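You operate a simulated robot arm through the tools that you are given. There is no shell and no other tool. Be economical: measure what you need, move in short steps, check, and stop when the job is done.

The job below is to be done with a simulated two-armed robot. You get a single attempt, and the scene is never put back.

## Task
Dust the lower half, fit the top half and shut both clamps.
Fine: dust it with the green pad and put the pad back. Set down upright: green pad. What is to be rubbed or washed off counts as gone when no trace of it is left.

It is judged by the outcome, as a careful person would: the job done as asked, and still so three seconds after it is handed in. It fails if anything else is knocked over, pushed out of place, dropped, spilled or broken.

## Robot
Two 7-joint arms with fingered hands on one trunk, on a base that drives. Base frame: it is fixed to the floor where the robot stands at the start and does not move with it; the origin is under the middle of the robot, x ahead of it, y to its left, z up; the surface under the hand at the start is at about z = 0.86. Units: m, degrees, N and s.
The left shoulder is at the start at [0.07, 0.169, 1.293], the right one opposite. With the tool pointing down near the work surface each hand reaches from about 0.1 to 0.66 m from the robot's upright axis, wherever it stands, measured 20 degrees to its own side. Places, roughly: blue clamp of the lower half [0.6, 0.1, 0.9]; dust [0.6, 0.1, 0.9]; orange rocker [0.4, 0, 0.9]; red clamp of the lower half [0.5, 0.1, 0.9]; top of the lower half [0.6, 0.1, 0.9]. Payload 3.4 kg a hand.
The tool frame of a hand sits at the grasp point between the pads (the TCP): z along the fingers, y along the line on which they close. The tips reach 0.023 m beyond it. The gripper opens to 0.116 m. The gripper's body begins 0.065 m behind the TCP. The gripper is a hand of 4 fingers: y runs from the thumb to the fingers, the wrist lies at [0, 0, -0.211] in the tool frame, and closing takes about 1.5 s.
Orientation is told as [roll, pitch, yaw] about the base's x, y, z axes, in that order, counted from this pose: with the fingers straight down and closing along the base's y, the tool's x points along the base's -x, its y along +y and its z along -z.

## Interface
- The arms move only by the tool nudge_tool. It takes "left_steps", "right_steps" or both (then of equal length, played together; a hand with none holds still); each is text: rows parted by semicolons, each of 6 numbers parted by spaces: the shift along the tool's x, y, z in mm, then the turn, a rotation vector about the tool's x, y, z in degrees. In form: x y z wx wy wz; .... A call has 1 to 8 rows; each row shifts and turns the commanded pose from where the row before left it, along the tool's axes as they then stand. "left_jaw" and "right_jaw" are, for a hand that has rows, the gripper command, from -1 (fully open) to 1 (shut), values between in proportion, set as the call begins (left out, the last holds). A row lasts 0.2 s, in which the tool goes at most 0.05 m and 8.6 degrees; a call with a longer step from one row to the next is refused whole, and so is a gripper value outside its range. A pose out of reach is approached as far as the arm can. The call stops where the force on the tool passes 40 N (or 10 N more than at its start, if that is more) or the arm is blocked; 0.2 s more then pass. The fingers move at their own pace (about 0.153 m/s each) and stop on an object; they squeeze with about 29 N. The grip force told is the motor's: it shows also when the fingers shut on nothing. Time passes only in rows, and 0.2 s behind the last, so rows that do not move let the fingers close. It gives the time, the measured TCP pose, the force on the tool (base axes), the opening and the grip force at its end, in the units of the frame above (readings bear some noise), with the torque about the TCP (base axes, N m) and any sound that the robot's microphone picked up.
- Cameras (640 x 400 px; columns grow to the right, rows downward): "scene" is now at [0.1226, 0.0277, 1.5306]; the picture's right is [0.23, -0.97, 0.00], its down [-0.66, -0.15, -0.74] and it looks along [0.72, 0.17, -0.67] (base axes); focal length 270 px, centre (320, 200). "left" rides on the left gripper at [-0.069, 0.001, -0.09] in its tool frame; the picture's right is [-0.01, -1.00, 0.00], its down [0.80, -0.01, -0.61] and it looks along [0.61, -0.01, 0.80] (tool axes); focal length 251 px, centre (320, 200). "right" rides on the right gripper at [0.069, 0.001, -0.09] in its tool frame; the picture's right is [-0.01, 1.00, 0.00], its down [-0.80, -0.01, -0.61] and it looks along [-0.61, -0.01, 0.80] (tool axes); focal length 251 px, centre (320, 200). There is no depth. A picture from a camera that has moved, and an enlarged one, comes with that camera's place and axes in the base frame and with its lens. The place of the scene camera against the robot may be out by one fixed shift of up to 0.025 m in any direction.
- capture(camera): a new picture of that camera. It takes no simulated time.
- raise_lower(by): slides the trunk up (or, below 0, down) by that many m; the arms and the scene camera ride with it, the base frame stays. It gives what a move gives, with no picture.
- base_move(legs): drives the robot by 1 to 6 legs, each [ahead, left, turn to the left] in m, m and degrees, along the robot's own axes; the way and the turn of a leg run together, so that a leg with both is an arc; at most 1.5 m and 180 degrees a leg. The arms and the cameras ride along, it lands a little off, and it stops where it bumps. It gives what a move gives.
- move_fingers(finger1, finger2, finger3, thumb_bend, hand): sets how far each is bent, from 0 (flat) to 1 (curled in); at 0.3 the hand is open as for a grip, at 0.7 the pads meet at the TCP. One left out holds its place. A second passes; each finger stops where it meets its share of the squeeze, and holds until it gets a number again. A gripper value or a shape takes the hand back. It gives what a move gives, with no picture; readings hold the bend of each and the force on the fingers (four entries, about 0 where the hand has none), thumb and palm.
- preshape(shape, hand): the hand has 4 fingers and takes this shape, open, in about a second: jaw (thumb against the fingers, like two jaws); tri (thumb and two fingers); tip (a fingertip pinch); poke (one finger out to press); point (the index stretched); flat (the hand flat); cup (the hand cupped); fist (a fist). The gripper value then closes the fingers along that shape, each until it touches; the sizes above hold for jaw. It gives what a move gives, with no picture.
- turn_head(pan, tilt): turns the head with the scene camera to pan (to the left, within 86 degrees either way) and tilt (down, from -29 to 69), counted from straight ahead of the robot. It gives what a move gives.
- close_up(camera, box): a new picture of the part [left, top, right, bottom] of that camera's present view, enlarged. It takes no simulated time.
- close_job(): hands the job in; it is judged then, once.

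Work in short steps. Places have to be worked out from the pictures, the camera data and where the tool is seen: move nearer, look again, correct. Check each grasp and each placing, and mend what went wrong. You have 120 turns and 88 pictures in all, those below and enlarged ones among them. Open the grippers and draw the arms clear of the work before you hand the job in, unless the task says otherwise; then end with one line.

The tools are called after "Emit:" as a command line: name --argument value ..., lists and objects as JSON in quotes. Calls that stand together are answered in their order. nudge_tool: Moves the arms, as the interface text tells. Its arguments: {"type":"object","properties":{"left_steps":{"type":"string"},"left_jaw":{"type":"number"},"right_steps":{"type":"string"},"right_jaw":{"type":"number"}},"required":[]} The other tools are called the same way: raise_lower (by) slides the trunk up or down; preshape (shape, hand) gives the hand a shape; move_fingers (finger1, finger2, finger3, thumb_bend, hand) moves the fingers one by one; base_move (legs) drives the base; turn_head (pan, tilt) turns the head that bears the scene camera; capture (camera) takes a picture; close_up (camera, box) takes an enlarged picture of a part of a camera's view; close_job () hands the job in.

At the start:

```text
time: 0.0
left_tool_pos: [0.474, 0.3142, 1.3016]
left_tcp_rot: [0.0, 0.1, 0.1]
left_force: [0.6, -0.2, -0.4]
left_torque: [0.0, 0.01, 0.0]
left_finger_gap: 0.1159
left_finger_force: 0.0
left_shape: jaw
left_bend: [0.3, 0.3, 0.3, 0.3]
left_finger forces: [0.0, 0.1, 0.0, 0.1, 0.0, 0.0]
right_tool_pos: [0.4937, -0.0687, 1.2542]
right_tcp_rot: [0.0, 0.0, 0.0]
right_force: [0.2, 0.1, -0.6]
right_torque: [0.04, 0.0, 0.01]
right_finger_gap: 0.116
right_finger_force: 0.0
right_shape: jaw
right_bend: [0.3, 0.3, 0.3, 0.3]
right_finger forces: [0.0, 0.1, 0.1, 0.0, 0.0, 0.1]
trunk travel left (down, up): [-0.8, 0.14]
robot x, y, heading: [0.0009, 0.0037, -0.1]
head pan, tilt: [13.3, 42.3]
```

scene: 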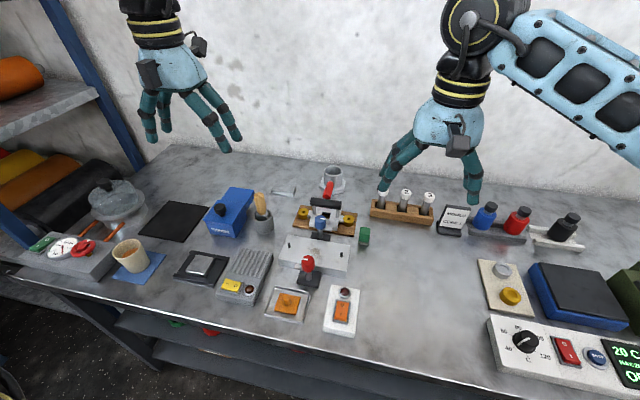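
right: 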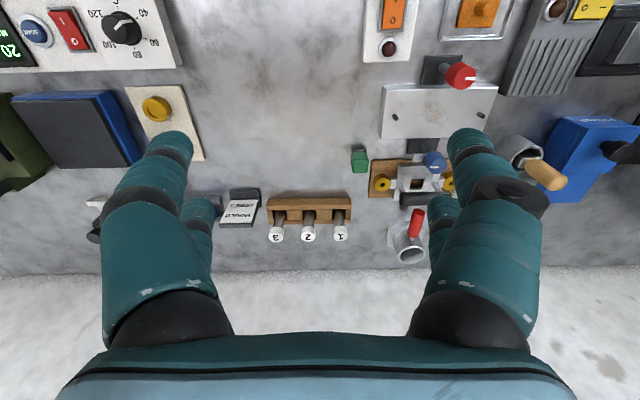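
left: 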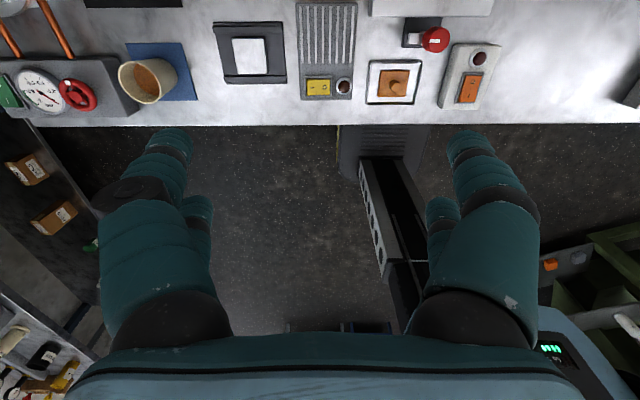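

I start with a close look at the fixture area to identify the lower half, top half, clamps and the pad.

Emit:
close_up --camera "scene" --box '[260, 150, 390, 260]'

Emit:
close_up --camera "right" --box '[330, 50, 520, 270]'

Emit:
close_up --camera "scene" --box '[160, 170, 380, 340]'

```text
3.64 times, centred on (325, 205) of scene
camera zoom: at [0.1226, 0.0277, 1.5306], right [0.23, -0.97, 0.0], down [-0.66, -0.15, -0.74], along [0.72, 0.17, -0.67], focal length 982 px, centre (302, 182)
```

zoom: 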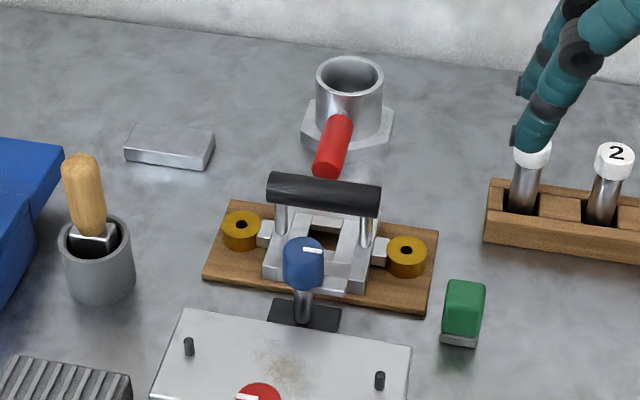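

```text
1.82 times, centred on (425, 160) of right
camera zoom: at [0.423, -0.0676, 1.3443], right [0.01, 1.0, 0.0], down [0.8, -0.01, 0.61], along [0.61, -0.01, -0.8], focal length 457 px, centre (129, 273)
```

zoom: 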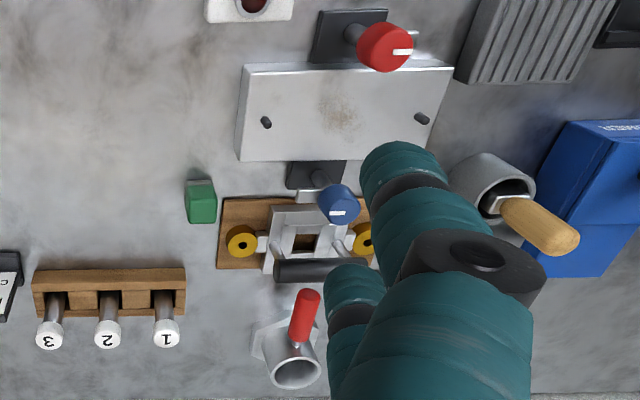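

```text
2.35 times, centred on (270, 255) of scene
camera zoom: at [0.1226, 0.0277, 1.5306], right [0.23, -0.97, 0.0], down [-0.66, -0.15, -0.74], along [0.72, 0.17, -0.67], focal length 635 px, centre (438, 71)
```

zoom: 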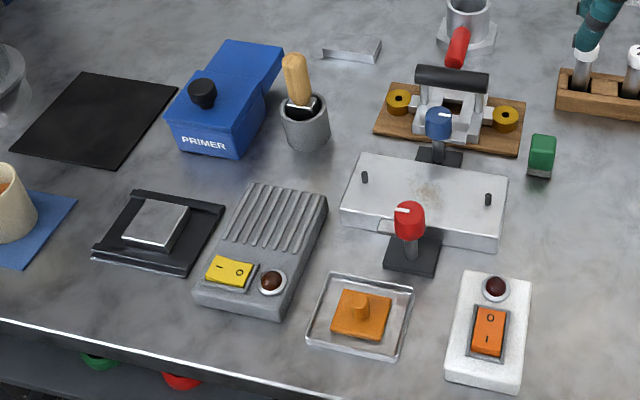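

The lower half is the two-pin aluminium block (dust in the middle) around [0.60,0.15], the top half with the black handle and brass bushings sits behind it at about x=0.78, and the pad is near [0.69,0.02]. The top half is out of reach from here, so I drive ahead a bit.

Emit:
base_move --legs '[[0.13, 0.0, 0]]'

Emit:
turn_head --pan 13 --tilt 52

Emit:
capture --camera "scene"

```text
time: 1.4
left_tool_pos: [0.6006, 0.3152, 1.2984]
left_tcp_rot: [0.1, 0.3, 0.1]
left_force: [0.0, 0.6, -0.7]
left_torque: [0.0, 0.05, -0.01]
left_finger_gap: 0.1159
left_finger_force: 0.1
left_shape: jaw
left_bend: [0.3, 0.3, 0.3, 0.3]
left_finger forces: [0.1, 0.1, 0.0, 0.0, 0.0, 0.0]
right_tool_pos: [0.62, -0.0691, 1.2532]
right_tcp_rot: [0.0, 0.4, -0.1]
right_force: [0.8, 0.2, -1.0]
right_torque: [0.01, 0.05, 0.01]
right_finger_gap: 0.116
right_finger_force: 0.0
right_shape: jaw
right_bend: [0.3, 0.3, 0.3, 0.3]
right_finger forces: [0.0, 0.1, 0.0, 0.0, 0.1, 0.0]
trunk travel left (down, up): [-0.8, 0.14]
robot x, y, heading: [0.1219, 0.0006, -0.0]
head pan, tilt: [13.3, 42.3]
stopped in leg 1: the robot was blocked; the commanded pose is now the measured one
```

```text
time: 2.1
left_tool_pos: [0.5973, 0.3131, 1.2989]
left_tcp_rot: [0.0, 0.1, 0.2]
left_force: [-0.1, -0.6, 0.0]
left_torque: [0.0, 0.04, 0.01]
left_finger_gap: 0.1159
left_finger_force: 0.0
left_shape: jaw
left_bend: [0.3, 0.3, 0.3, 0.3]
left_finger forces: [0.1, 0.1, 0.0, 0.0, 0.1, 0.0]
right_tool_pos: [0.616, -0.0671, 1.2544]
right_tcp_rot: [0.0, 0.2, 0.0]
right_force: [-0.3, -1.1, 0.1]
right_torque: [-0.02, -0.04, 0.0]
right_finger_gap: 0.1159
right_finger_force: 0.1
right_shape: jaw
right_bend: [0.3, 0.3, 0.3, 0.3]
right_finger forces: [0.1, 0.1, 0.0, 0.0, 0.1, 0.0]
trunk travel left (down, up): [-0.8, 0.14]
robot x, y, heading: [0.1219, 0.0002, -0.1]
head pan, tilt: [13.0, 52.0]
```

```text
81 pictures are left
camera scene: at [0.2378, 0.0255, 1.5171], right [0.23, -0.97, 0.0], down [-0.77, -0.18, -0.62], along [0.6, 0.14, -0.79], focal length 270 px, centre (320, 200)
```

scene: 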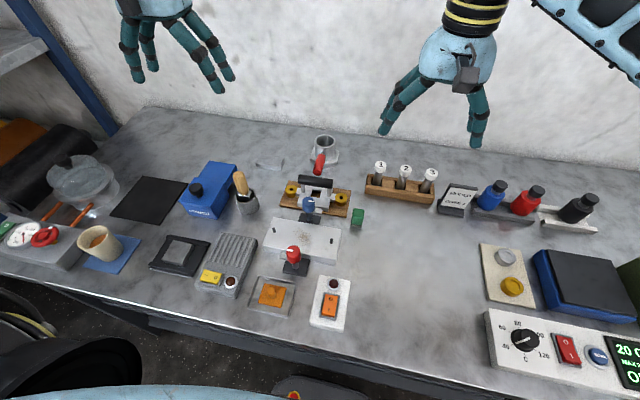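

The base reached x=0.122, which is enough. I zoom in on the fixture for details of the clamps and bushings.

Emit:
close_up --camera "scene" --box '[255, 165, 375, 285]'

Emit:
close_up --camera "right" --box '[330, 50, 520, 200]'

```text
3.33 times, centred on (315, 225) of scene
camera zoom: at [0.2378, 0.0255, 1.5171], right [0.23, -0.97, 0.0], down [-0.77, -0.18, -0.62], along [0.6, 0.14, -0.79], focal length 900 px, centre (337, 117)
```

zoom: 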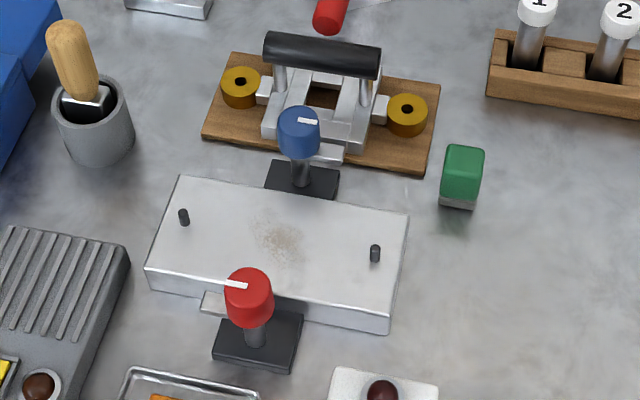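

```text
2.67 times, centred on (425, 125) of right
camera zoom: at [0.5461, -0.0675, 1.3437], right [0.01, 1.0, 0.0], down [0.8, -0.01, 0.61], along [0.61, -0.01, -0.8], focal length 670 px, centre (40, 400)
```

zoom: 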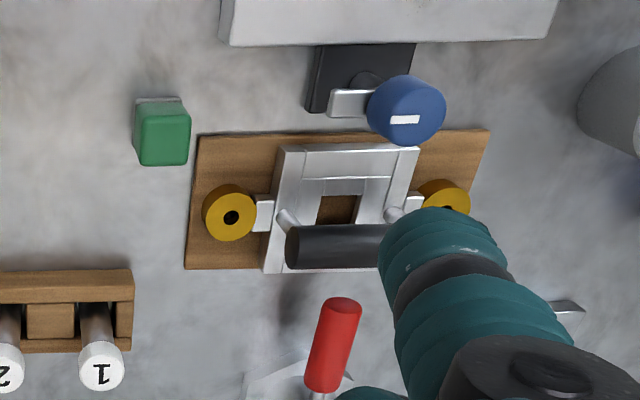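

I measured the layout roughly; now I bring the left hand over the fixture for accurate views, moving the right hand off to its own side.

Emit:
nudge_tool --left_steps "-14 -24 24 0 0 0;-14 -24 24 0 0 0;-14 -24 24 0 0 0;-14 -24 24 0 0 0;-14 -24 24 0 0 0;-14 -24 24 0 0 0;-14 -24 24 0 0 0" --right_steps "10 -35 0 0 0 0;10 -35 0 0 0 0;10 -35 0 0 0 0;10 -35 0 0 0 0;10 -35 0 0 0 0;10 -35 0 0 0 0;10 -35 0 0 0 0"

Emit:
capture --camera "left"

Emit:
capture --camera "scene"

```text
time: 3.7
left_tool_pos: [0.6561, 0.1766, 1.1368]
left_tcp_rot: [0.1, -0.2, 0.1]
left_force: [-0.1, -0.4, 0.5]
left_torque: [0.0, -0.02, 0.01]
left_finger_gap: 0.1159
left_finger_force: 0.1
left_shape: jaw
left_bend: [0.3, 0.3, 0.3, 0.3]
left_finger forces: [0.0, 0.0, 0.1, 0.1, 0.0, 0.0]
left hand out of reach, approached as far as the arm can: row 6, 7
right_tool_pos: [0.5416, -0.3162, 1.2519]
right_tcp_rot: [0.1, -0.2, 0.1]
right_force: [0.0, 0.1, 0.1]
right_torque: [0.01, 0.01, 0.02]
right_finger_gap: 0.1159
right_finger_force: 0.0
right_shape: jaw
right_bend: [0.3, 0.3, 0.3, 0.3]
right_finger forces: [0.1, 0.1, 0.1, 0.1, 0.0, 0.1]
trunk travel left (down, up): [-0.8, 0.14]
robot x, y, heading: [0.1171, 0.0011, -0.0]
head pan, tilt: [13.0, 52.0]
```

```text
78 pictures are left
camera left: at [0.7248, 0.177, 1.2282], right [0.01, -1.0, 0.0], down [-0.8, -0.01, 0.6], along [-0.6, -0.01, -0.8], focal length 251 px, centre (320, 200)
```

left: 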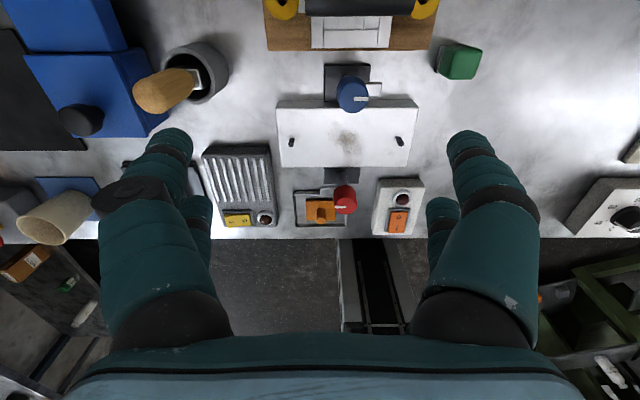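

```text
77 pictures are left
camera scene: at [0.2339, 0.0236, 1.5175], right [0.23, -0.97, 0.0], down [-0.77, -0.18, -0.62], along [0.6, 0.14, -0.79], focal length 270 px, centre (320, 200)
```

scene: 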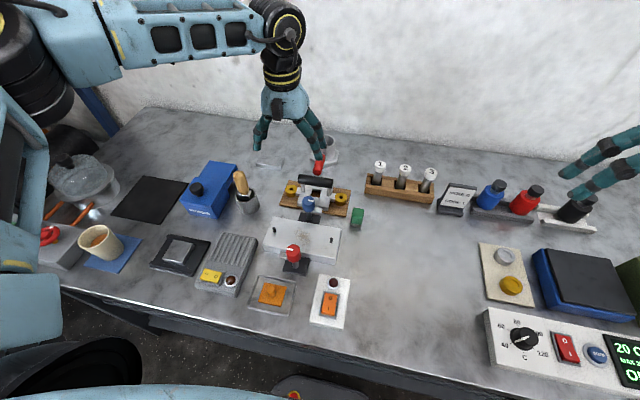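

The pad appears at about [0.68,0.02], top near z=0.91. I go lower over it with the left hand, opening about 60 mm, to look closely.

Emit:
nudge_tool --left_steps "0 -25 25 0 0 0;0 -25 25 0 0 0;0 -25 25 0 0 0;0 -25 25 0 0 0;0 -25 20 0 0 0;0 0 0 0 0 0" --left_jaw 0.0

Emit:
capture --camera "left"

```text
time: 5.1
left_tool_pos: [0.5809, 0.1334, 1.0504]
left_tcp_rot: [0.0, 0.1, 0.1]
left_force: [-1.3, 0.1, 0.7]
left_torque: [0.01, 0.02, 0.0]
left_finger_gap: 0.0586
left_finger_force: 0.0
left_shape: jaw
left_bend: [0.72, 0.72, 0.72, 0.75]
left_finger forces: [0.0, 0.1, 0.0, 0.1, 0.1, 0.0]
left hand out of reach, approached as far as the arm can: row 1, 2, 3, 4, 5
right_tool_pos: [0.5448, -0.3157, 1.252]
right_tcp_rot: [0.0, 0.1, 0.0]
right_force: [0.3, 0.1, -0.5]
right_torque: [0.01, -0.03, -0.02]
right_finger_gap: 0.1158
right_finger_force: 0.0
right_shape: jaw
right_bend: [0.3, 0.3, 0.3, 0.3]
right_finger forces: [0.0, 0.1, 0.0, 0.0, 0.0, 0.0]
trunk travel left (down, up): [-0.8, 0.14]
robot x, y, heading: [0.1197, 0.0016, -0.0]
head pan, tilt: [13.0, 52.0]
```

```text
76 pictures are left
camera left: at [0.6505, 0.1355, 1.141], right [0.01, -1.0, 0.0], down [-0.8, -0.01, 0.61], along [-0.61, -0.01, -0.8], focal length 251 px, centre (320, 200)
```

left: 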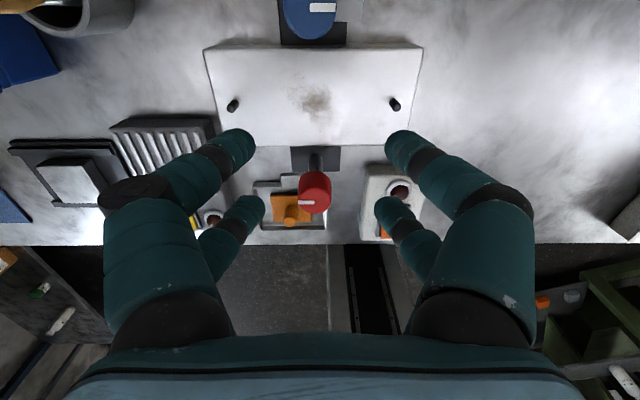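

Inward reach is limited for the left hand, so the work should lie about 20° to its left. I back off a hair and drive 0.16 m to the right.

Emit:
base_move --legs '[[-0.015, 0, 0], [0, -0.17, 0], [0.02, 0, 0]]'

Emit:
nudge_tool --left_steps "0 10 0 0 0 0;-40 5 0 0 0 0;-40 5 0 0 0 0;0 0 0 0 0 0"

Emit:
capture --camera "left"

```text
time: 7.5
left_tool_pos: [0.5864, -0.0329, 1.0503]
left_tcp_rot: [-0.1, -0.1, 0.2]
left_force: [0.5, 1.2, 0.4]
left_torque: [-0.02, 0.01, 0.0]
left_finger_gap: 0.0585
left_finger_force: 0.2
left_shape: jaw
left_bend: [0.72, 0.72, 0.72, 0.75]
left_finger forces: [0.0, 0.1, 0.0, 0.0, 0.0, 0.1]
right_tool_pos: [0.5486, -0.4809, 1.2506]
right_tcp_rot: [0.0, 0.1, -0.1]
right_force: [-0.2, 0.5, -0.1]
right_torque: [-0.02, 0.02, 0.02]
right_finger_gap: 0.1158
right_finger_force: 0.0
right_shape: jaw
right_bend: [0.3, 0.3, 0.3, 0.3]
right_finger forces: [0.0, 0.1, 0.0, 0.0, 0.0, 0.0]
trunk travel left (down, up): [-0.8, 0.14]
robot x, y, heading: [0.122, -0.1639, 0.2]
head pan, tilt: [13.0, 52.0]
stopped in leg 3: the robot was blocked; the commanded pose is now the measured one
```

```text
time: 8.5
left_tool_pos: [0.6387, 0.011, 1.0641]
left_tcp_rot: [0.0, 0.0, 0.1]
left_force: [0.1, -0.3, 0.2]
left_torque: [0.03, -0.06, 0.0]
left_finger_gap: 0.0587
left_finger_force: 0.1
left_shape: jaw
left_bend: [0.72, 0.72, 0.72, 0.75]
left_finger forces: [0.0, 0.0, 0.1, 0.0, 0.0, 0.1]
left hand out of reach, approached as far as the arm can: row 2, 3
right_tool_pos: [0.5454, -0.4822, 1.2523]
right_tcp_rot: [0.0, 0.0, 0.1]
right_force: [-0.2, -0.3, 0.2]
right_torque: [0.0, 0.01, 0.01]
right_finger_gap: 0.1157
right_finger_force: 0.1
right_shape: jaw
right_bend: [0.3, 0.3, 0.3, 0.3]
right_finger forces: [0.0, 0.1, 0.0, 0.0, 0.1, 0.0]
trunk travel left (down, up): [-0.8, 0.14]
robot x, y, heading: [0.1228, -0.1711, 0.0]
head pan, tilt: [13.0, 52.0]
```

```text
75 pictures are left
camera left: at [0.7085, 0.0113, 1.1557], right [0.01, -1.0, 0.0], down [-0.8, -0.01, 0.6], along [-0.6, -0.01, -0.8], focal length 251 px, centre (320, 200)
```

left: 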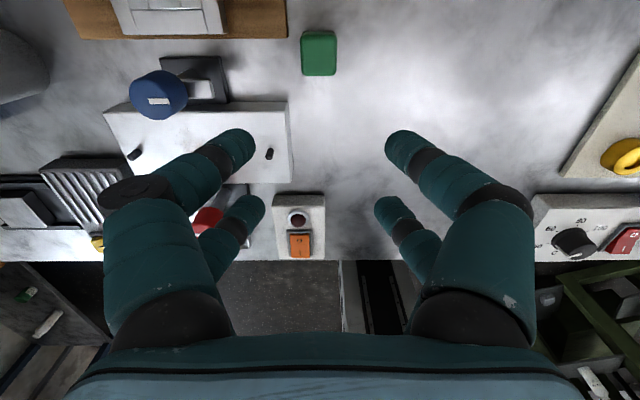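

The pad is at about [0.679, 0.012]. I test whether more forward reach is available a bit lower.

Emit:
nudge_tool --left_steps "0 0 30 0 0 0;0 0 30 0 0 0;-30 0 0 0 0 0;-10 0 0 0 0 0;0 0 0 0 0 0"

```text
time: 9.7
left_tool_pos: [0.6438, 0.0401, 1.0259]
left_tcp_rot: [0.0, -0.1, 0.1]
left_force: [0.2, 0.4, -0.7]
left_torque: [0.01, 0.02, -0.01]
left_finger_gap: 0.0584
left_finger_force: 0.1
left_shape: jaw
left_bend: [0.72, 0.72, 0.72, 0.75]
left_finger forces: [0.1, 0.0, 0.0, 0.0, 0.1, 0.0]
left hand out of reach, approached as far as the arm can: row 1, 2, 3, 4
right_tool_pos: [0.5467, -0.4825, 1.2534]
right_tcp_rot: [0.0, 0.0, 0.0]
right_force: [0.4, 0.3, -0.3]
right_torque: [-0.03, 0.01, -0.01]
right_finger_gap: 0.1156
right_finger_force: 0.0
right_shape: jaw
right_bend: [0.3, 0.3, 0.3, 0.3]
right_finger forces: [0.0, 0.0, 0.1, 0.0, 0.0, 0.0]
trunk travel left (down, up): [-0.8, 0.14]
robot x, y, heading: [0.1273, -0.165, 0.1]
head pan, tilt: [13.0, 52.0]
```

The arm is reach-limited with a vertical tool, so I tilt the hand (fingers forward) about base y, bringing the wrist back.

Emit:
nudge_tool --left_steps "0 0 -10 0 -8 0;0 0 0 0 -8 0;0 0 0 0 -8 0;0 0 0 0 -6 0;0 0 0 0 0 0"

Emit:
capture --camera "left"

Emit:
capture --camera "scene"

```text
time: 10.9
left_tool_pos: [0.6426, 0.0388, 1.0358]
left_tcp_rot: [0.0, -30.1, 0.1]
left_force: [0.1, -0.8, 0.3]
left_torque: [-0.01, 0.0, 0.04]
left_finger_gap: 0.0586
left_finger_force: 0.0
left_shape: jaw
left_bend: [0.72, 0.72, 0.72, 0.75]
left_finger forces: [0.0, 0.0, 0.1, 0.1, 0.1, 0.1]
right_tool_pos: [0.5462, -0.482, 1.2522]
right_tcp_rot: [0.0, 0.0, 0.1]
right_force: [-0.7, 0.7, -0.4]
right_torque: [0.0, 0.0, 0.0]
right_finger_gap: 0.1157
right_finger_force: 0.0
right_shape: jaw
right_bend: [0.3, 0.3, 0.3, 0.3]
right_finger forces: [0.0, 0.1, 0.1, 0.1, 0.0, 0.0]
trunk travel left (down, up): [-0.8, 0.14]
robot x, y, heading: [0.1253, -0.1694, 0.0]
head pan, tilt: [13.0, 52.0]
```

```text
74 pictures are left
camera left: at [0.6578, 0.0406, 1.1491], right [0.01, -1.0, 0.01], down [-0.99, -0.01, 0.13], along [-0.13, -0.01, -0.99], focal length 251 px, centre (320, 200)
```

left: 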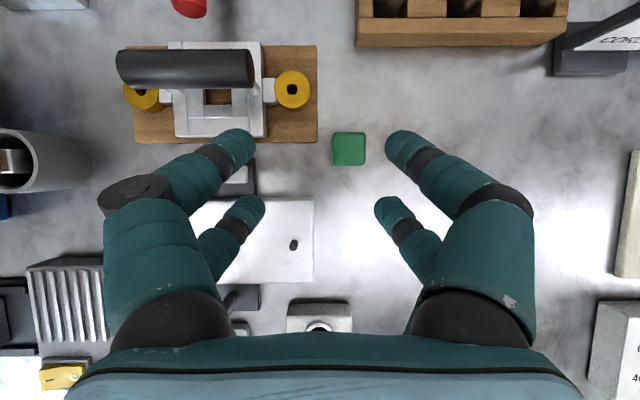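

```text
73 pictures are left
camera scene: at [0.2393, -0.1425, 1.5172], right [0.23, -0.97, 0.0], down [-0.77, -0.18, -0.62], along [0.6, 0.14, -0.79], focal length 270 px, centre (320, 200)
```

scene: 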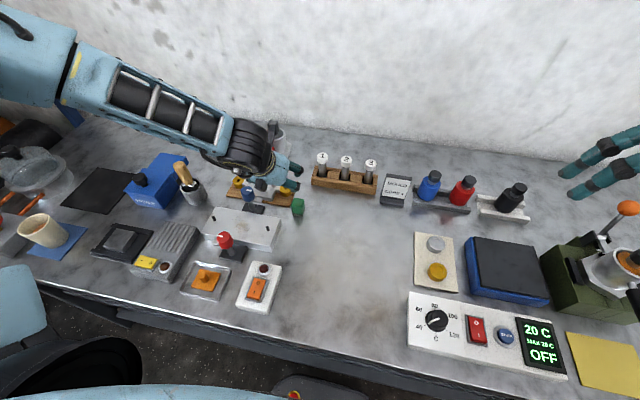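

Tilted view is excellent: pad at [0.675,0.0115], the pins and bushings both ≈148 mm apart with top-half centre near [0.728,0.141]. I move above the pad and narrow the opening a little.

Emit:
nudge_tool --left_steps "2 -9.5 24.2 0 0 0;2 -9.5 24.2 0 0 0;2 -9.5 24.2 0 0 0;0 0 0 0 0 0" --left_jaw 0.15

Emit:
capture --camera "left"

```text
time: 11.9
left_tool_pos: [0.6665, 0.0222, 0.984]
left_tcp_rot: [-0.1, -30.0, 0.1]
left_force: [-0.8, 0.4, 0.6]
left_torque: [0.0, 0.03, -0.03]
left_finger_gap: 0.0499
left_finger_force: 0.0
left_shape: jaw
left_bend: [0.73, 0.73, 0.73, 0.77]
left_finger forces: [0.0, 0.0, 0.1, 0.0, 0.1, 0.1]
left hand out of reach, approached as far as the arm can: row 3
right_tool_pos: [0.5465, -0.4821, 1.252]
right_tcp_rot: [0.0, -0.1, 0.0]
right_force: [1.1, 0.0, -0.7]
right_torque: [-0.01, 0.0, 0.01]
right_finger_gap: 0.116
right_finger_force: 0.1
right_shape: jaw
right_bend: [0.3, 0.3, 0.3, 0.3]
right_finger forces: [0.0, 0.0, 0.0, 0.0, 0.0, 0.2]
trunk travel left (down, up): [-0.8, 0.14]
robot x, y, heading: [0.1263, -0.1673, 0.0]
head pan, tilt: [13.0, 52.0]
```

```text
72 pictures are left
camera left: at [0.6818, 0.0245, 1.0963], right [0.01, -1.0, 0.01], down [-0.99, -0.01, 0.13], along [-0.13, -0.01, -0.99], focal length 251 px, centre (320, 200)
```

left: 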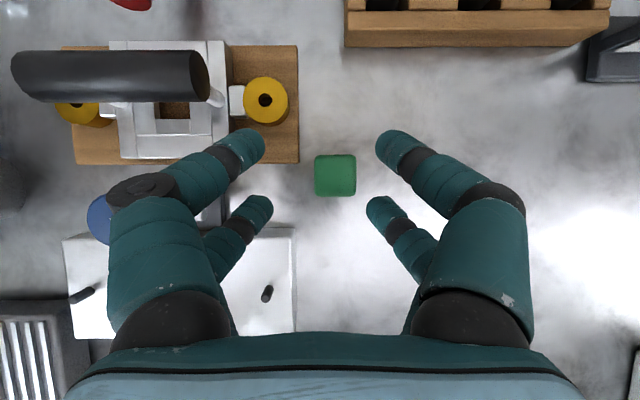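

Limits all occurred at a bearing of about 18–20° left of the robot, so inward bearing is the constraint. I raise the hand, then turn the base right to put the work further to the left.

Emit:
nudge_tool --left_steps "-25 0 -43 0 0 0;-20 0 -43 0 0 0;0 0 0 0 0 0"

Emit:
base_move --legs '[[-0.03, 0, 0], [0, 0.08, 0], [0, 0, -30]]'

```text
time: 12.7
left_tool_pos: [0.6625, 0.0244, 1.0815]
left_tcp_rot: [0.0, -30.1, 0.1]
left_force: [-0.3, -0.1, 0.2]
left_torque: [0.0, 0.0, -0.02]
left_finger_gap: 0.0497
left_finger_force: 0.1
left_shape: jaw
left_bend: [0.73, 0.73, 0.73, 0.77]
left_finger forces: [0.1, 0.1, 0.1, 0.0, 0.0, 0.0]
right_tool_pos: [0.5491, -0.4815, 1.2525]
right_tcp_rot: [0.0, 0.0, 0.0]
right_force: [0.1, -1.2, -0.4]
right_torque: [0.02, 0.03, 0.0]
right_finger_gap: 0.1155
right_finger_force: 0.1
right_shape: jaw
right_bend: [0.3, 0.3, 0.3, 0.3]
right_finger forces: [0.0, 0.1, 0.0, 0.0, 0.0, 0.0]
trunk travel left (down, up): [-0.8, 0.14]
robot x, y, heading: [0.1231, -0.1656, -0.1]
head pan, tilt: [13.0, 52.0]
```

```text
time: 15.7
left_tool_pos: [0.6579, -0.1886, 1.0827]
left_tcp_rot: [-0.1, -30.1, -29.7]
left_force: [-0.1, -0.9, -0.2]
left_torque: [0.02, 0.01, 0.01]
left_finger_gap: 0.0499
left_finger_force: 0.0
left_shape: jaw
left_bend: [0.73, 0.73, 0.73, 0.77]
left_finger forces: [0.0, 0.1, 0.0, 0.0, 0.0, 0.0]
right_tool_pos: [0.3063, -0.5706, 1.2511]
right_tcp_rot: [0.0, 0.0, -29.8]
right_force: [-0.7, -0.2, 0.7]
right_torque: [0.01, -0.01, -0.01]
right_finger_gap: 0.1161
right_finger_force: 0.2
right_shape: jaw
right_bend: [0.3, 0.3, 0.3, 0.3]
right_finger forces: [0.0, 0.1, 0.0, 0.0, 0.0, 0.0]
trunk travel left (down, up): [-0.8, 0.14]
robot x, y, heading: [0.0926, -0.0902, -29.6]
head pan, tilt: [13.0, 52.0]
```

The base turned freely. I nudge it toward the bench, then yaw the left hand back to zero.

Emit:
base_move --legs '[[0.03, 0.017, 0]]'

Emit:
nudge_tool --left_steps "0 20 0 -3.71 0 -6.43;0 20 0 -3.71 0 -6.43;0 20 0 -3.71 0 -6.43;0 20 0 -3.71 0 -6.43;0 35 0 0 0 0;0 35 0 0 0 0;0 35 0 0 0 0;0 0 0 0 0 0"

Emit:
capture --camera "left"

```text
time: 16.7
left_tool_pos: [0.688, -0.1898, 1.0808]
left_tcp_rot: [-0.1, -29.8, -29.7]
left_force: [0.5, 0.4, 0.2]
left_torque: [0.01, 0.02, 0.0]
left_finger_gap: 0.05
left_finger_force: 0.0
left_shape: jaw
left_bend: [0.73, 0.73, 0.73, 0.77]
left_finger forces: [0.0, 0.0, 0.0, 0.0, 0.0, 0.0]
right_tool_pos: [0.3368, -0.5713, 1.2509]
right_tcp_rot: [0.0, 0.0, -29.9]
right_force: [0.3, 0.1, 0.3]
right_torque: [0.01, 0.01, 0.0]
right_finger_gap: 0.1159
right_finger_force: 0.0
right_shape: jaw
right_bend: [0.3, 0.3, 0.3, 0.3]
right_finger forces: [0.1, 0.0, 0.1, 0.0, 0.0, 0.1]
trunk travel left (down, up): [-0.8, 0.14]
robot x, y, heading: [0.1233, -0.0888, -29.6]
head pan, tilt: [13.0, 52.0]
stopped in leg 1: the robot was blocked; the commanded pose is now the measured one
```

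```text
time: 18.5
left_tool_pos: [0.7099, -0.0111, 1.0799]
left_tcp_rot: [-0.1, -30.0, -0.1]
left_force: [0.2, 0.5, 1.4]
left_torque: [0.02, -0.02, -0.04]
left_finger_gap: 0.0497
left_finger_force: 0.0
left_shape: jaw
left_bend: [0.73, 0.73, 0.73, 0.77]
left_finger forces: [0.0, 0.0, 0.1, 0.0, 0.0, 0.0]
right_tool_pos: [0.3341, -0.5732, 1.2507]
right_tcp_rot: [0.0, 0.0, -29.9]
right_force: [0.2, 0.5, 0.2]
right_torque: [-0.01, 0.0, 0.02]
right_finger_gap: 0.1159
right_finger_force: 0.1
right_shape: jaw
right_bend: [0.3, 0.3, 0.3, 0.3]
right_finger forces: [0.1, 0.1, 0.1, 0.0, 0.0, 0.0]
trunk travel left (down, up): [-0.8, 0.14]
robot x, y, heading: [0.1212, -0.0859, -29.7]
head pan, tilt: [13.0, 52.0]
```

```text
71 pictures are left
camera left: at [0.7247, -0.0093, 1.193], right [0.01, -1.0, 0.0], down [-0.99, -0.01, 0.13], along [-0.13, -0.01, -0.99], focal length 251 px, centre (320, 200)
```

left: 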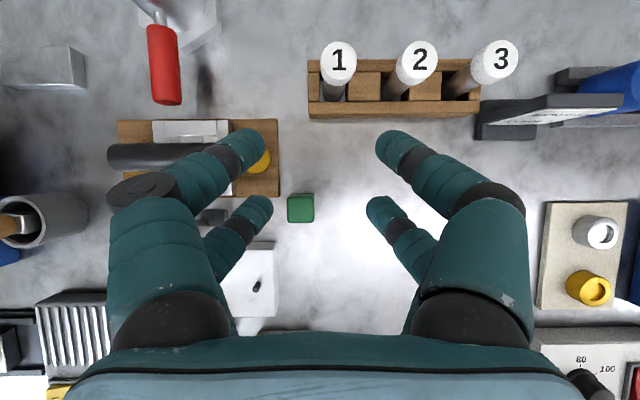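

Reach is now good here. I bring the hand vertical again and move above the pad.

Emit:
nudge_tool --left_steps "0 0 0 0 7.5 0;0 0 0 0 7.5 0;0 0 0 0 7.5 0;0 0 0 0 7.5 0;17 11 30 0 0 0;17 11 40 0 0 0;0 0 35 0 0 0;0 0 0 0 0 0"

Emit:
capture --camera "left"

```text
time: 20.3
left_tool_pos: [0.6782, 0.0135, 0.977]
left_tcp_rot: [0.0, 0.0, 0.0]
left_force: [0.7, 0.1, -0.3]
left_torque: [0.04, 0.02, 0.03]
left_finger_gap: 0.0495
left_finger_force: 0.1
left_shape: jaw
left_bend: [0.73, 0.73, 0.73, 0.77]
left_finger forces: [0.0, 0.1, 0.0, 0.1, 0.0, 0.1]
right_tool_pos: [0.3322, -0.5713, 1.2525]
right_tcp_rot: [0.0, 0.0, -29.8]
right_force: [0.5, 0.2, -0.3]
right_torque: [0.01, 0.02, -0.01]
right_finger_gap: 0.1158
right_finger_force: 0.0
right_shape: jaw
right_bend: [0.3, 0.3, 0.3, 0.3]
right_finger forces: [0.0, 0.0, 0.0, 0.0, 0.0, 0.0]
trunk travel left (down, up): [-0.8, 0.14]
robot x, y, heading: [0.1216, -0.0878, -29.8]
head pan, tilt: [13.0, 52.0]
```

```text
70 pictures are left
camera left: at [0.747, 0.0153, 1.0675], right [0.01, -1.0, 0.0], down [-0.8, -0.01, 0.61], along [-0.61, -0.01, -0.8], focal length 251 px, centre (320, 200)
```

left: 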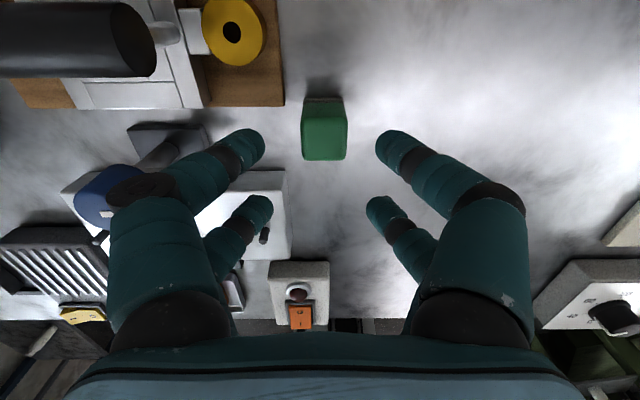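

Now vertical at 0.977 above the pad, whose centre I read as [0.677,0.011]. I narrow the opening to 43 mm and descend to z≈0.90.

Emit:
nudge_tool --left_steps "1 -3 10 0 0 0;0 0 22 0 0 0;0 0 22 0 0 0;0 0 22 0 0 0;0 0 0 0 0 0" --left_jaw 0.25

Emit:
capture --camera "left"

```text
time: 21.5
left_tool_pos: [0.6753, 0.0071, 0.9018]
left_tcp_rot: [0.0, 0.1, 0.0]
left_force: [0.1, -0.6, -0.7]
left_torque: [0.01, 0.01, 0.01]
left_finger_gap: 0.044
left_finger_force: 0.1
left_shape: jaw
left_bend: [0.73, 0.73, 0.73, 0.77]
left_finger forces: [0.0, 0.1, 0.0, 0.0, 0.0, 0.0]
right_tool_pos: [0.3322, -0.5718, 1.2526]
right_tcp_rot: [0.0, -0.1, -29.8]
right_force: [0.0, 0.5, 0.0]
right_torque: [0.0, 0.0, 0.0]
right_finger_gap: 0.1159
right_finger_force: 0.0
right_shape: jaw
right_bend: [0.3, 0.3, 0.3, 0.3]
right_finger forces: [0.0, 0.0, 0.0, 0.0, 0.1, 0.0]
trunk travel left (down, up): [-0.8, 0.14]
robot x, y, heading: [0.1204, -0.0862, -29.5]
head pan, tilt: [13.0, 52.0]
```

```text
69 pictures are left
camera left: at [0.7449, 0.0089, 0.992], right [0.01, -1.0, 0.0], down [-0.8, -0.01, 0.61], along [-0.61, -0.01, -0.8], focal length 251 px, centre (320, 200)
```

left: 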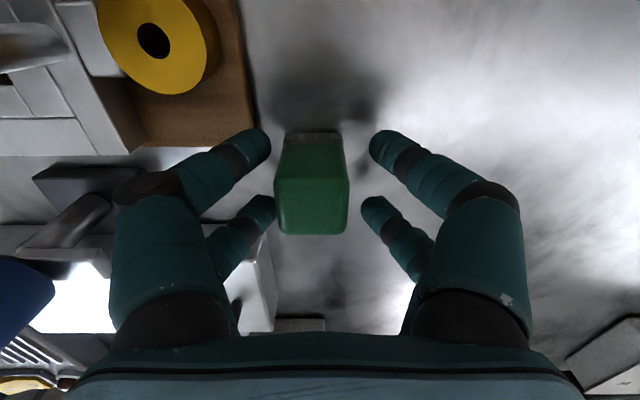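

The pad is between the digits and nothing touched. I close the grip.

Emit:
nudge_tool --left_steps "0 2 0 0 0 0;0 0 0 0 0 0;0 0 0 0 0 0;0 0 0 0 0 0;0 0 0 0 0 0" --left_jaw 1

Emit:
capture --camera "left"

```text
time: 22.7
left_tool_pos: [0.6748, 0.0095, 0.9026]
left_tcp_rot: [0.0, -0.2, 0.0]
left_force: [2.1, -2.9, 13.9]
left_torque: [-0.4, 0.12, 0.09]
left_finger_gap: 0.0157
left_finger_force: 29.3
left_shape: jaw
left_bend: [0.76, 0.74, 0.72, 0.77]
left_finger forces: [25.0, 35.2, 28.1, 0.0, 25.1, 0.1]
right_tool_pos: [0.3314, -0.5723, 1.2525]
right_tcp_rot: [0.1, 0.0, -29.8]
right_force: [0.7, 0.6, 0.2]
right_torque: [-0.03, 0.0, 0.01]
right_finger_gap: 0.1158
right_finger_force: 0.1
right_shape: jaw
right_bend: [0.3, 0.3, 0.3, 0.3]
right_finger forces: [0.0, 0.0, 0.0, 0.1, 0.0, 0.0]
trunk travel left (down, up): [-0.8, 0.14]
robot x, y, heading: [0.1239, -0.087, -29.8]
head pan, tilt: [13.0, 52.0]
```

```text
68 pictures are left
camera left: at [0.7443, 0.0102, 0.9927], right [0.01, -1.0, 0.0], down [-0.8, -0.01, 0.6], along [-0.6, -0.01, -0.8], focal length 251 px, centre (320, 200)
```

left: 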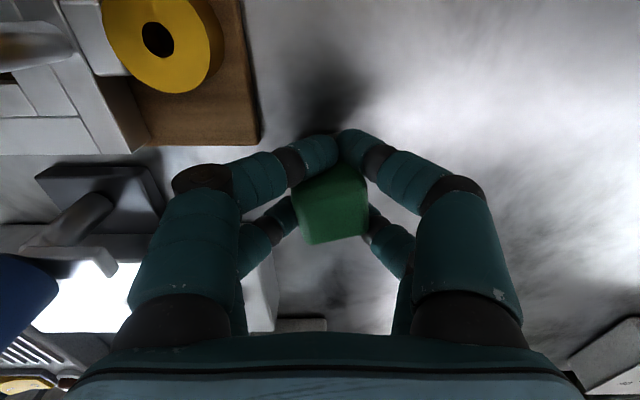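

The front digits missed the pad and twisted it, so I reopen and check the pad.

Emit:
nudge_tool --left_steps "0 0 0 0 0 0;0 0 0 0 0 0;0 0 0 0 0 0" --left_jaw 0.2

Emit:
capture --camera "left"

```text
time: 23.5
left_tool_pos: [0.6743, 0.0103, 0.9011]
left_tcp_rot: [0.0, 0.0, 0.0]
left_force: [-1.0, 0.6, 2.5]
left_torque: [-0.04, 0.0, -0.01]
left_finger_gap: 0.0449
left_finger_force: 0.0
left_shape: jaw
left_bend: [0.73, 0.73, 0.74, 0.78]
left_finger forces: [0.1, 0.0, 7.9, 0.0, 7.4, 0.0]
right_tool_pos: [0.3324, -0.5726, 1.2518]
right_tcp_rot: [0.1, 0.0, -29.9]
right_force: [-0.3, 0.9, -0.7]
right_torque: [0.01, 0.05, 0.03]
right_finger_gap: 0.116
right_finger_force: 0.0
right_shape: jaw
right_bend: [0.3, 0.3, 0.3, 0.3]
right_finger forces: [0.0, 0.0, 0.0, 0.0, 0.1, 0.0]
trunk travel left (down, up): [-0.8, 0.14]
robot x, y, heading: [0.1257, -0.0912, -29.7]
head pan, tilt: [13.0, 52.0]
```

```text
67 pictures are left
camera left: at [0.7445, 0.0114, 0.9913], right [0.01, -1.0, 0.0], down [-0.79, -0.01, 0.61], along [-0.61, -0.01, -0.79], focal length 251 px, centre (320, 200)
```

left: 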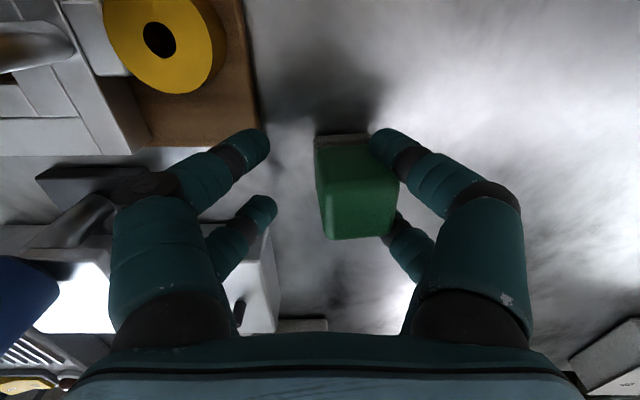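

The pad leans against the right digits; I open a bit more to let it free and then rise slightly.

Emit:
nudge_tool --left_steps "0 0 0 0 0 0;0 -8 0 0 0 0;0 0 0 0 0 0;0 0 0 0 0 0" --left_jaw -0.1

Emit:
capture --camera "left"

```text
time: 24.5
left_tool_pos: [0.6754, 0.0017, 0.9014]
left_tcp_rot: [0.0, 0.1, 0.0]
left_force: [1.7, -0.4, 0.6]
left_torque: [0.01, 0.01, 0.01]
left_finger_gap: 0.0627
left_finger_force: 0.0
left_shape: jaw
left_bend: [0.72, 0.72, 0.72, 0.74]
left_finger forces: [0.1, 0.1, 7.2, 0.1, 7.5, 0.0]
right_tool_pos: [0.3331, -0.5705, 1.2525]
right_tcp_rot: [0.0, 0.0, -29.7]
right_force: [-0.7, -0.4, 0.8]
right_torque: [0.02, -0.02, 0.03]
right_finger_gap: 0.1159
right_finger_force: 0.0
right_shape: jaw
right_bend: [0.3, 0.3, 0.3, 0.3]
right_finger forces: [0.0, 0.0, 0.0, 0.1, 0.0, 0.1]
trunk travel left (down, up): [-0.8, 0.14]
robot x, y, heading: [0.122, -0.0898, -29.9]
head pan, tilt: [13.0, 52.0]
```

```text
66 pictures are left
camera left: at [0.7441, 0.0032, 0.9919], right [0.01, -1.0, 0.0], down [-0.8, -0.01, 0.61], along [-0.61, -0.01, -0.8], focal length 251 px, centre (320, 200)
```

left: 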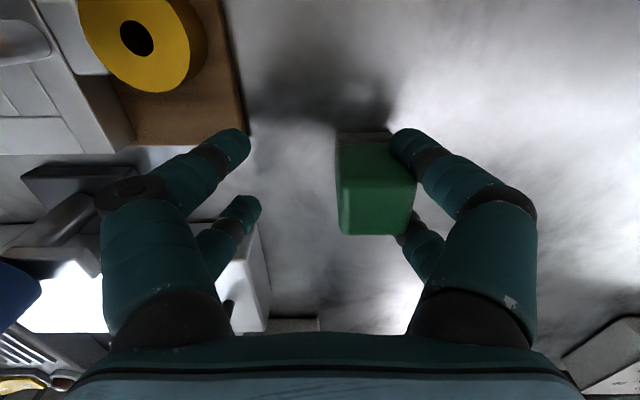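

The pad seems lightly wedged between finger 3 and the thumb (7 N each). I open the thumb alone to release it.

Emit:
move_fingers --hand "left" --thumb_bend 0.6

Emit:
capture --camera "left"

```text
time: 25.5
left_tool_pos: [0.6737, 0.0028, 0.9017]
left_tcp_rot: [0.1, 0.0, -0.1]
left_force: [0.0, 0.0, 0.6]
left_torque: [-0.03, 0.03, -0.02]
left_finger_gap: 0.047
left_finger_force: 0.2
left_shape: fingers
left_bend: [0.72, 0.72, 0.72, 0.6]
left_finger forces: [0.0, 0.1, 0.2, 0.1, 0.1, 0.1]
right_tool_pos: [0.3328, -0.5718, 1.2529]
right_tcp_rot: [0.0, -0.1, -29.9]
right_force: [0.1, 1.2, 0.6]
right_torque: [0.04, -0.02, -0.01]
right_finger_gap: 0.1159
right_finger_force: 0.0
right_shape: jaw
right_bend: [0.3, 0.3, 0.3, 0.3]
right_finger forces: [0.0, 0.0, 0.1, 0.0, 0.0, 0.0]
trunk travel left (down, up): [-0.8, 0.14]
robot x, y, heading: [0.1242, -0.0893, -29.5]
head pan, tilt: [13.0, 52.0]
```

```text
65 pictures are left
camera left: at [0.7442, 0.0033, 0.9918], right [0.01, -1.0, 0.0], down [-0.79, -0.01, 0.61], along [-0.61, -0.01, -0.79], focal length 251 px, centre (320, 200)
```

left: 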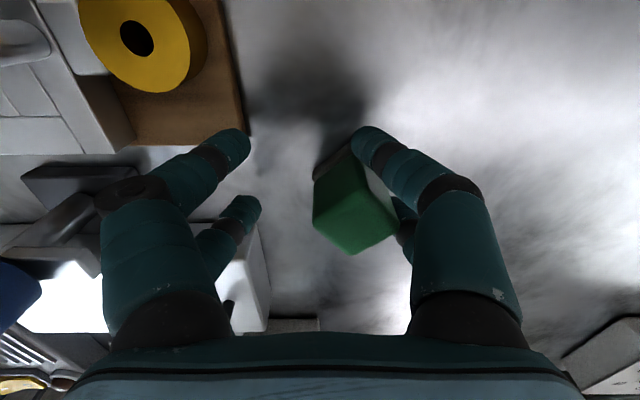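

The thumb is the front-right digit; forces are now zero, so the pad is free. I open thumb and finger 3 wide.

Emit:
move_fingers --hand "left" --thumb_bend 0.4 --finger3 0.4

Emit:
capture --camera "left"

```text
time: 26.5
left_tool_pos: [0.6737, 0.0025, 0.9018]
left_tcp_rot: [0.0, 0.0, 0.1]
left_force: [-0.4, 0.3, 0.2]
left_torque: [0.01, 0.0, 0.06]
left_finger_gap: 0.0759
left_finger_force: 0.0
left_shape: fingers
left_bend: [0.72, 0.72, 0.4, 0.4]
left_finger forces: [0.0, 0.0, 0.0, 0.0, 0.0, 0.0]
right_tool_pos: [0.3326, -0.572, 1.2529]
right_tcp_rot: [0.0, 0.0, -29.8]
right_force: [0.4, -0.4, -0.1]
right_torque: [0.0, 0.01, 0.0]
right_finger_gap: 0.1159
right_finger_force: 0.0
right_shape: jaw
right_bend: [0.3, 0.3, 0.3, 0.3]
right_finger forces: [0.0, 0.0, 0.0, 0.0, 0.0, 0.0]
trunk travel left (down, up): [-0.8, 0.14]
robot x, y, heading: [0.1271, -0.0914, -30.2]
head pan, tilt: [13.0, 52.0]
```

```text
64 pictures are left
camera left: at [0.7442, 0.0032, 0.9918], right [0.01, -1.0, 0.0], down [-0.79, -0.01, 0.61], along [-0.61, -0.01, -0.79], focal length 251 px, centre (320, 200)
```

left: 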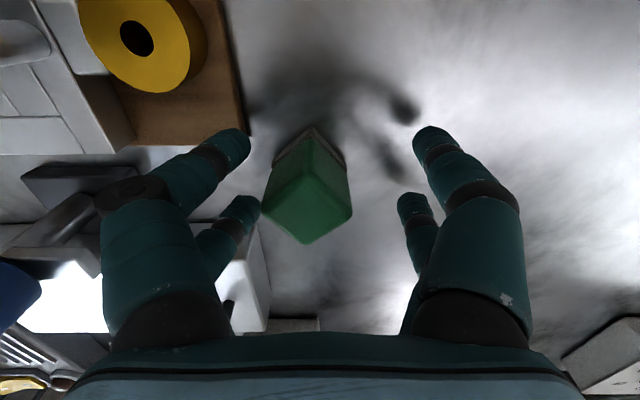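

The pad is upright and free but yawed about 40°. I lift clear and try the "tri" preshape to see the digit arrangement.

Emit:
nudge_tool --left_steps "0 6 0 0 0 0;0 0 -30 0 0 0;0 0 -30 0 0 0;0 0 -20 0 0 0;0 0 0 0 0 0"

Emit:
preshape --shape "tri" --hand "left"

Emit:
capture --camera "left"

```text
time: 27.7
left_tool_pos: [0.6776, 0.0089, 0.9799]
left_tcp_rot: [0.0, 0.0, 0.1]
left_force: [0.3, 0.6, 0.0]
left_torque: [0.01, 0.0, 0.02]
left_finger_gap: 0.0757
left_finger_force: 0.1
left_shape: fingers
left_bend: [0.72, 0.72, 0.4, 0.4]
left_finger forces: [0.1, 0.0, 0.1, 0.0, 0.0, 0.0]
right_tool_pos: [0.3332, -0.5722, 1.2523]
right_tcp_rot: [0.0, 0.0, -29.8]
right_force: [-0.1, -0.7, 0.2]
right_torque: [-0.02, 0.01, 0.01]
right_finger_gap: 0.116
right_finger_force: 0.1
right_shape: jaw
right_bend: [0.3, 0.3, 0.3, 0.3]
right_finger forces: [0.0, 0.1, 0.1, 0.1, 0.0, 0.0]
trunk travel left (down, up): [-0.8, 0.14]
robot x, y, heading: [0.1246, -0.0887, -29.9]
head pan, tilt: [13.0, 52.0]
```

```text
time: 28.6
left_tool_pos: [0.6781, 0.0084, 0.9801]
left_tcp_rot: [0.0, 0.0, 0.2]
left_force: [-0.3, 0.6, 0.5]
left_torque: [-0.02, -0.01, -0.02]
left_finger_gap: 0.1161
left_finger_force: 0.1
left_shape: tri
left_bend: [0.3, 0.3, 0.3, 0.3]
left_finger forces: [0.0, 0.1, 0.1, 0.1, 0.1, 0.0]
right_tool_pos: [0.333, -0.573, 1.2518]
right_tcp_rot: [-0.1, 0.1, -29.8]
right_force: [-0.3, 0.2, 0.7]
right_torque: [-0.02, 0.01, -0.02]
right_finger_gap: 0.1157
right_finger_force: 0.0
right_shape: jaw
right_bend: [0.3, 0.3, 0.3, 0.3]
right_finger forces: [0.0, 0.0, 0.0, 0.1, 0.0, 0.0]
trunk travel left (down, up): [-0.8, 0.14]
robot x, y, heading: [0.1217, -0.0906, -29.6]
head pan, tilt: [13.0, 52.0]
```

```text
63 pictures are left
camera left: at [0.7475, 0.0104, 1.0707], right [0.01, -1.0, 0.0], down [-0.79, -0.01, 0.61], along [-0.61, -0.01, -0.79], focal length 251 px, centre (320, 200)
```

left: 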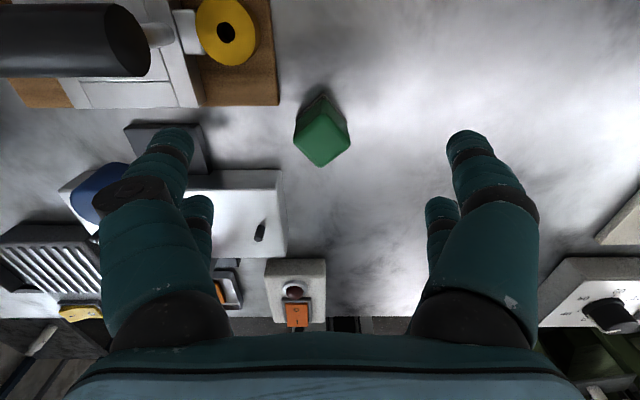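

I close in the air to a 33 mm opening to see which digits engage in "tri".

Emit:
nudge_tool --left_steps "0 0 0 0 0 0;0 0 0 0 0 0;0 0 0 0 0 0;0 0 0 0 0 0;0 0 0 0 0 0" --left_jaw 0.43

Emit:
capture --camera "left"

```text
time: 29.8
left_tool_pos: [0.6774, 0.0089, 0.9798]
left_tcp_rot: [0.0, 0.0, 0.0]
left_force: [0.3, -0.3, 0.1]
left_torque: [-0.01, -0.02, 0.0]
left_finger_gap: 0.0335
left_finger_force: 0.1
left_shape: tri
left_bend: [0.73, 0.73, 0.73, 0.77]
left_finger forces: [0.0, 0.0, 0.1, 0.0, 0.1, 0.1]
right_tool_pos: [0.3325, -0.5709, 1.2519]
right_tcp_rot: [0.0, 0.0, -29.8]
right_force: [-0.1, -0.9, -0.4]
right_torque: [-0.01, 0.01, 0.02]
right_finger_gap: 0.1161
right_finger_force: 0.1
right_shape: jaw
right_bend: [0.3, 0.3, 0.3, 0.3]
right_finger forces: [0.0, 0.1, 0.1, 0.0, 0.0, 0.1]
trunk travel left (down, up): [-0.8, 0.14]
robot x, y, heading: [0.1255, -0.0867, -29.7]
head pan, tilt: [13.0, 52.0]
```

```text
62 pictures are left
camera left: at [0.7475, 0.0104, 1.0707], right [0.01, -1.0, 0.0], down [-0.79, -0.01, 0.61], along [-0.61, -0.01, -0.79], focal length 251 px, centre (320, 200)
```

left: 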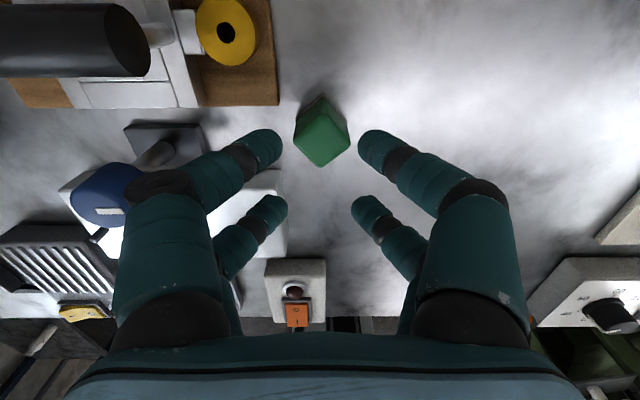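

The digits form two pairs ±17 mm apart along tool x, too wide for the pad; I'll use only the front pair (thumb and its opposite) with the pad centred on it. I yaw the hand −45° to match the pad's present yaw and look.

Emit:
nudge_tool --left_steps "0 0 0 0 0 7.5;0 0 0 0 0 7.5;0 0 0 0 0 7.5;0 0 0 0 0 7.5;0 0 0 0 0 7.5;0 0 0 0 0 7.5;0 0 0 0 0 0"

Emit:
capture --camera "left"

```text
time: 31.4
left_tool_pos: [0.6768, 0.0084, 0.981]
left_tcp_rot: [0.0, 0.0, -45.1]
left_force: [0.7, 0.1, 0.7]
left_torque: [-0.01, 0.0, 0.02]
left_finger_gap: 0.0335
left_finger_force: 0.0
left_shape: tri
left_bend: [0.73, 0.73, 0.73, 0.77]
left_finger forces: [0.0, 0.0, 0.1, 0.1, 0.0, 0.0]
right_tool_pos: [0.3323, -0.5716, 1.2526]
right_tcp_rot: [0.0, 0.1, -29.9]
right_force: [0.0, 0.9, 0.2]
right_torque: [0.0, 0.0, 0.01]
right_finger_gap: 0.1158
right_finger_force: 0.0
right_shape: jaw
right_bend: [0.3, 0.3, 0.3, 0.3]
right_finger forces: [0.0, 0.1, 0.1, 0.0, 0.0, 0.0]
trunk travel left (down, up): [-0.8, 0.14]
robot x, y, heading: [0.1233, -0.0884, -30.1]
head pan, tilt: [13.0, 52.0]
```

```text
61 pictures are left
camera left: at [0.7256, -0.0388, 1.071], right [-0.7, -0.71, 0.0], down [-0.57, 0.56, 0.61], along [-0.43, 0.43, -0.8], focal length 251 px, centre (320, 200)
```

left: 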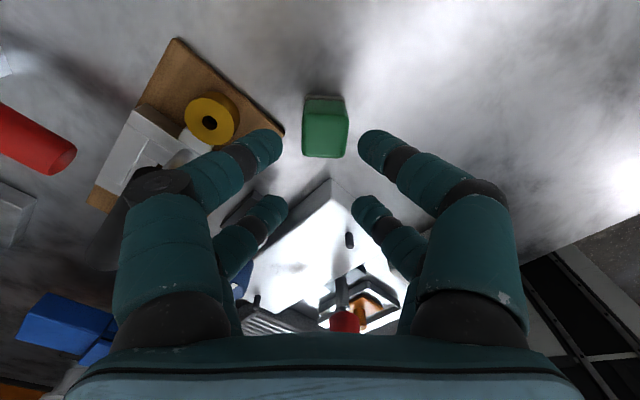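

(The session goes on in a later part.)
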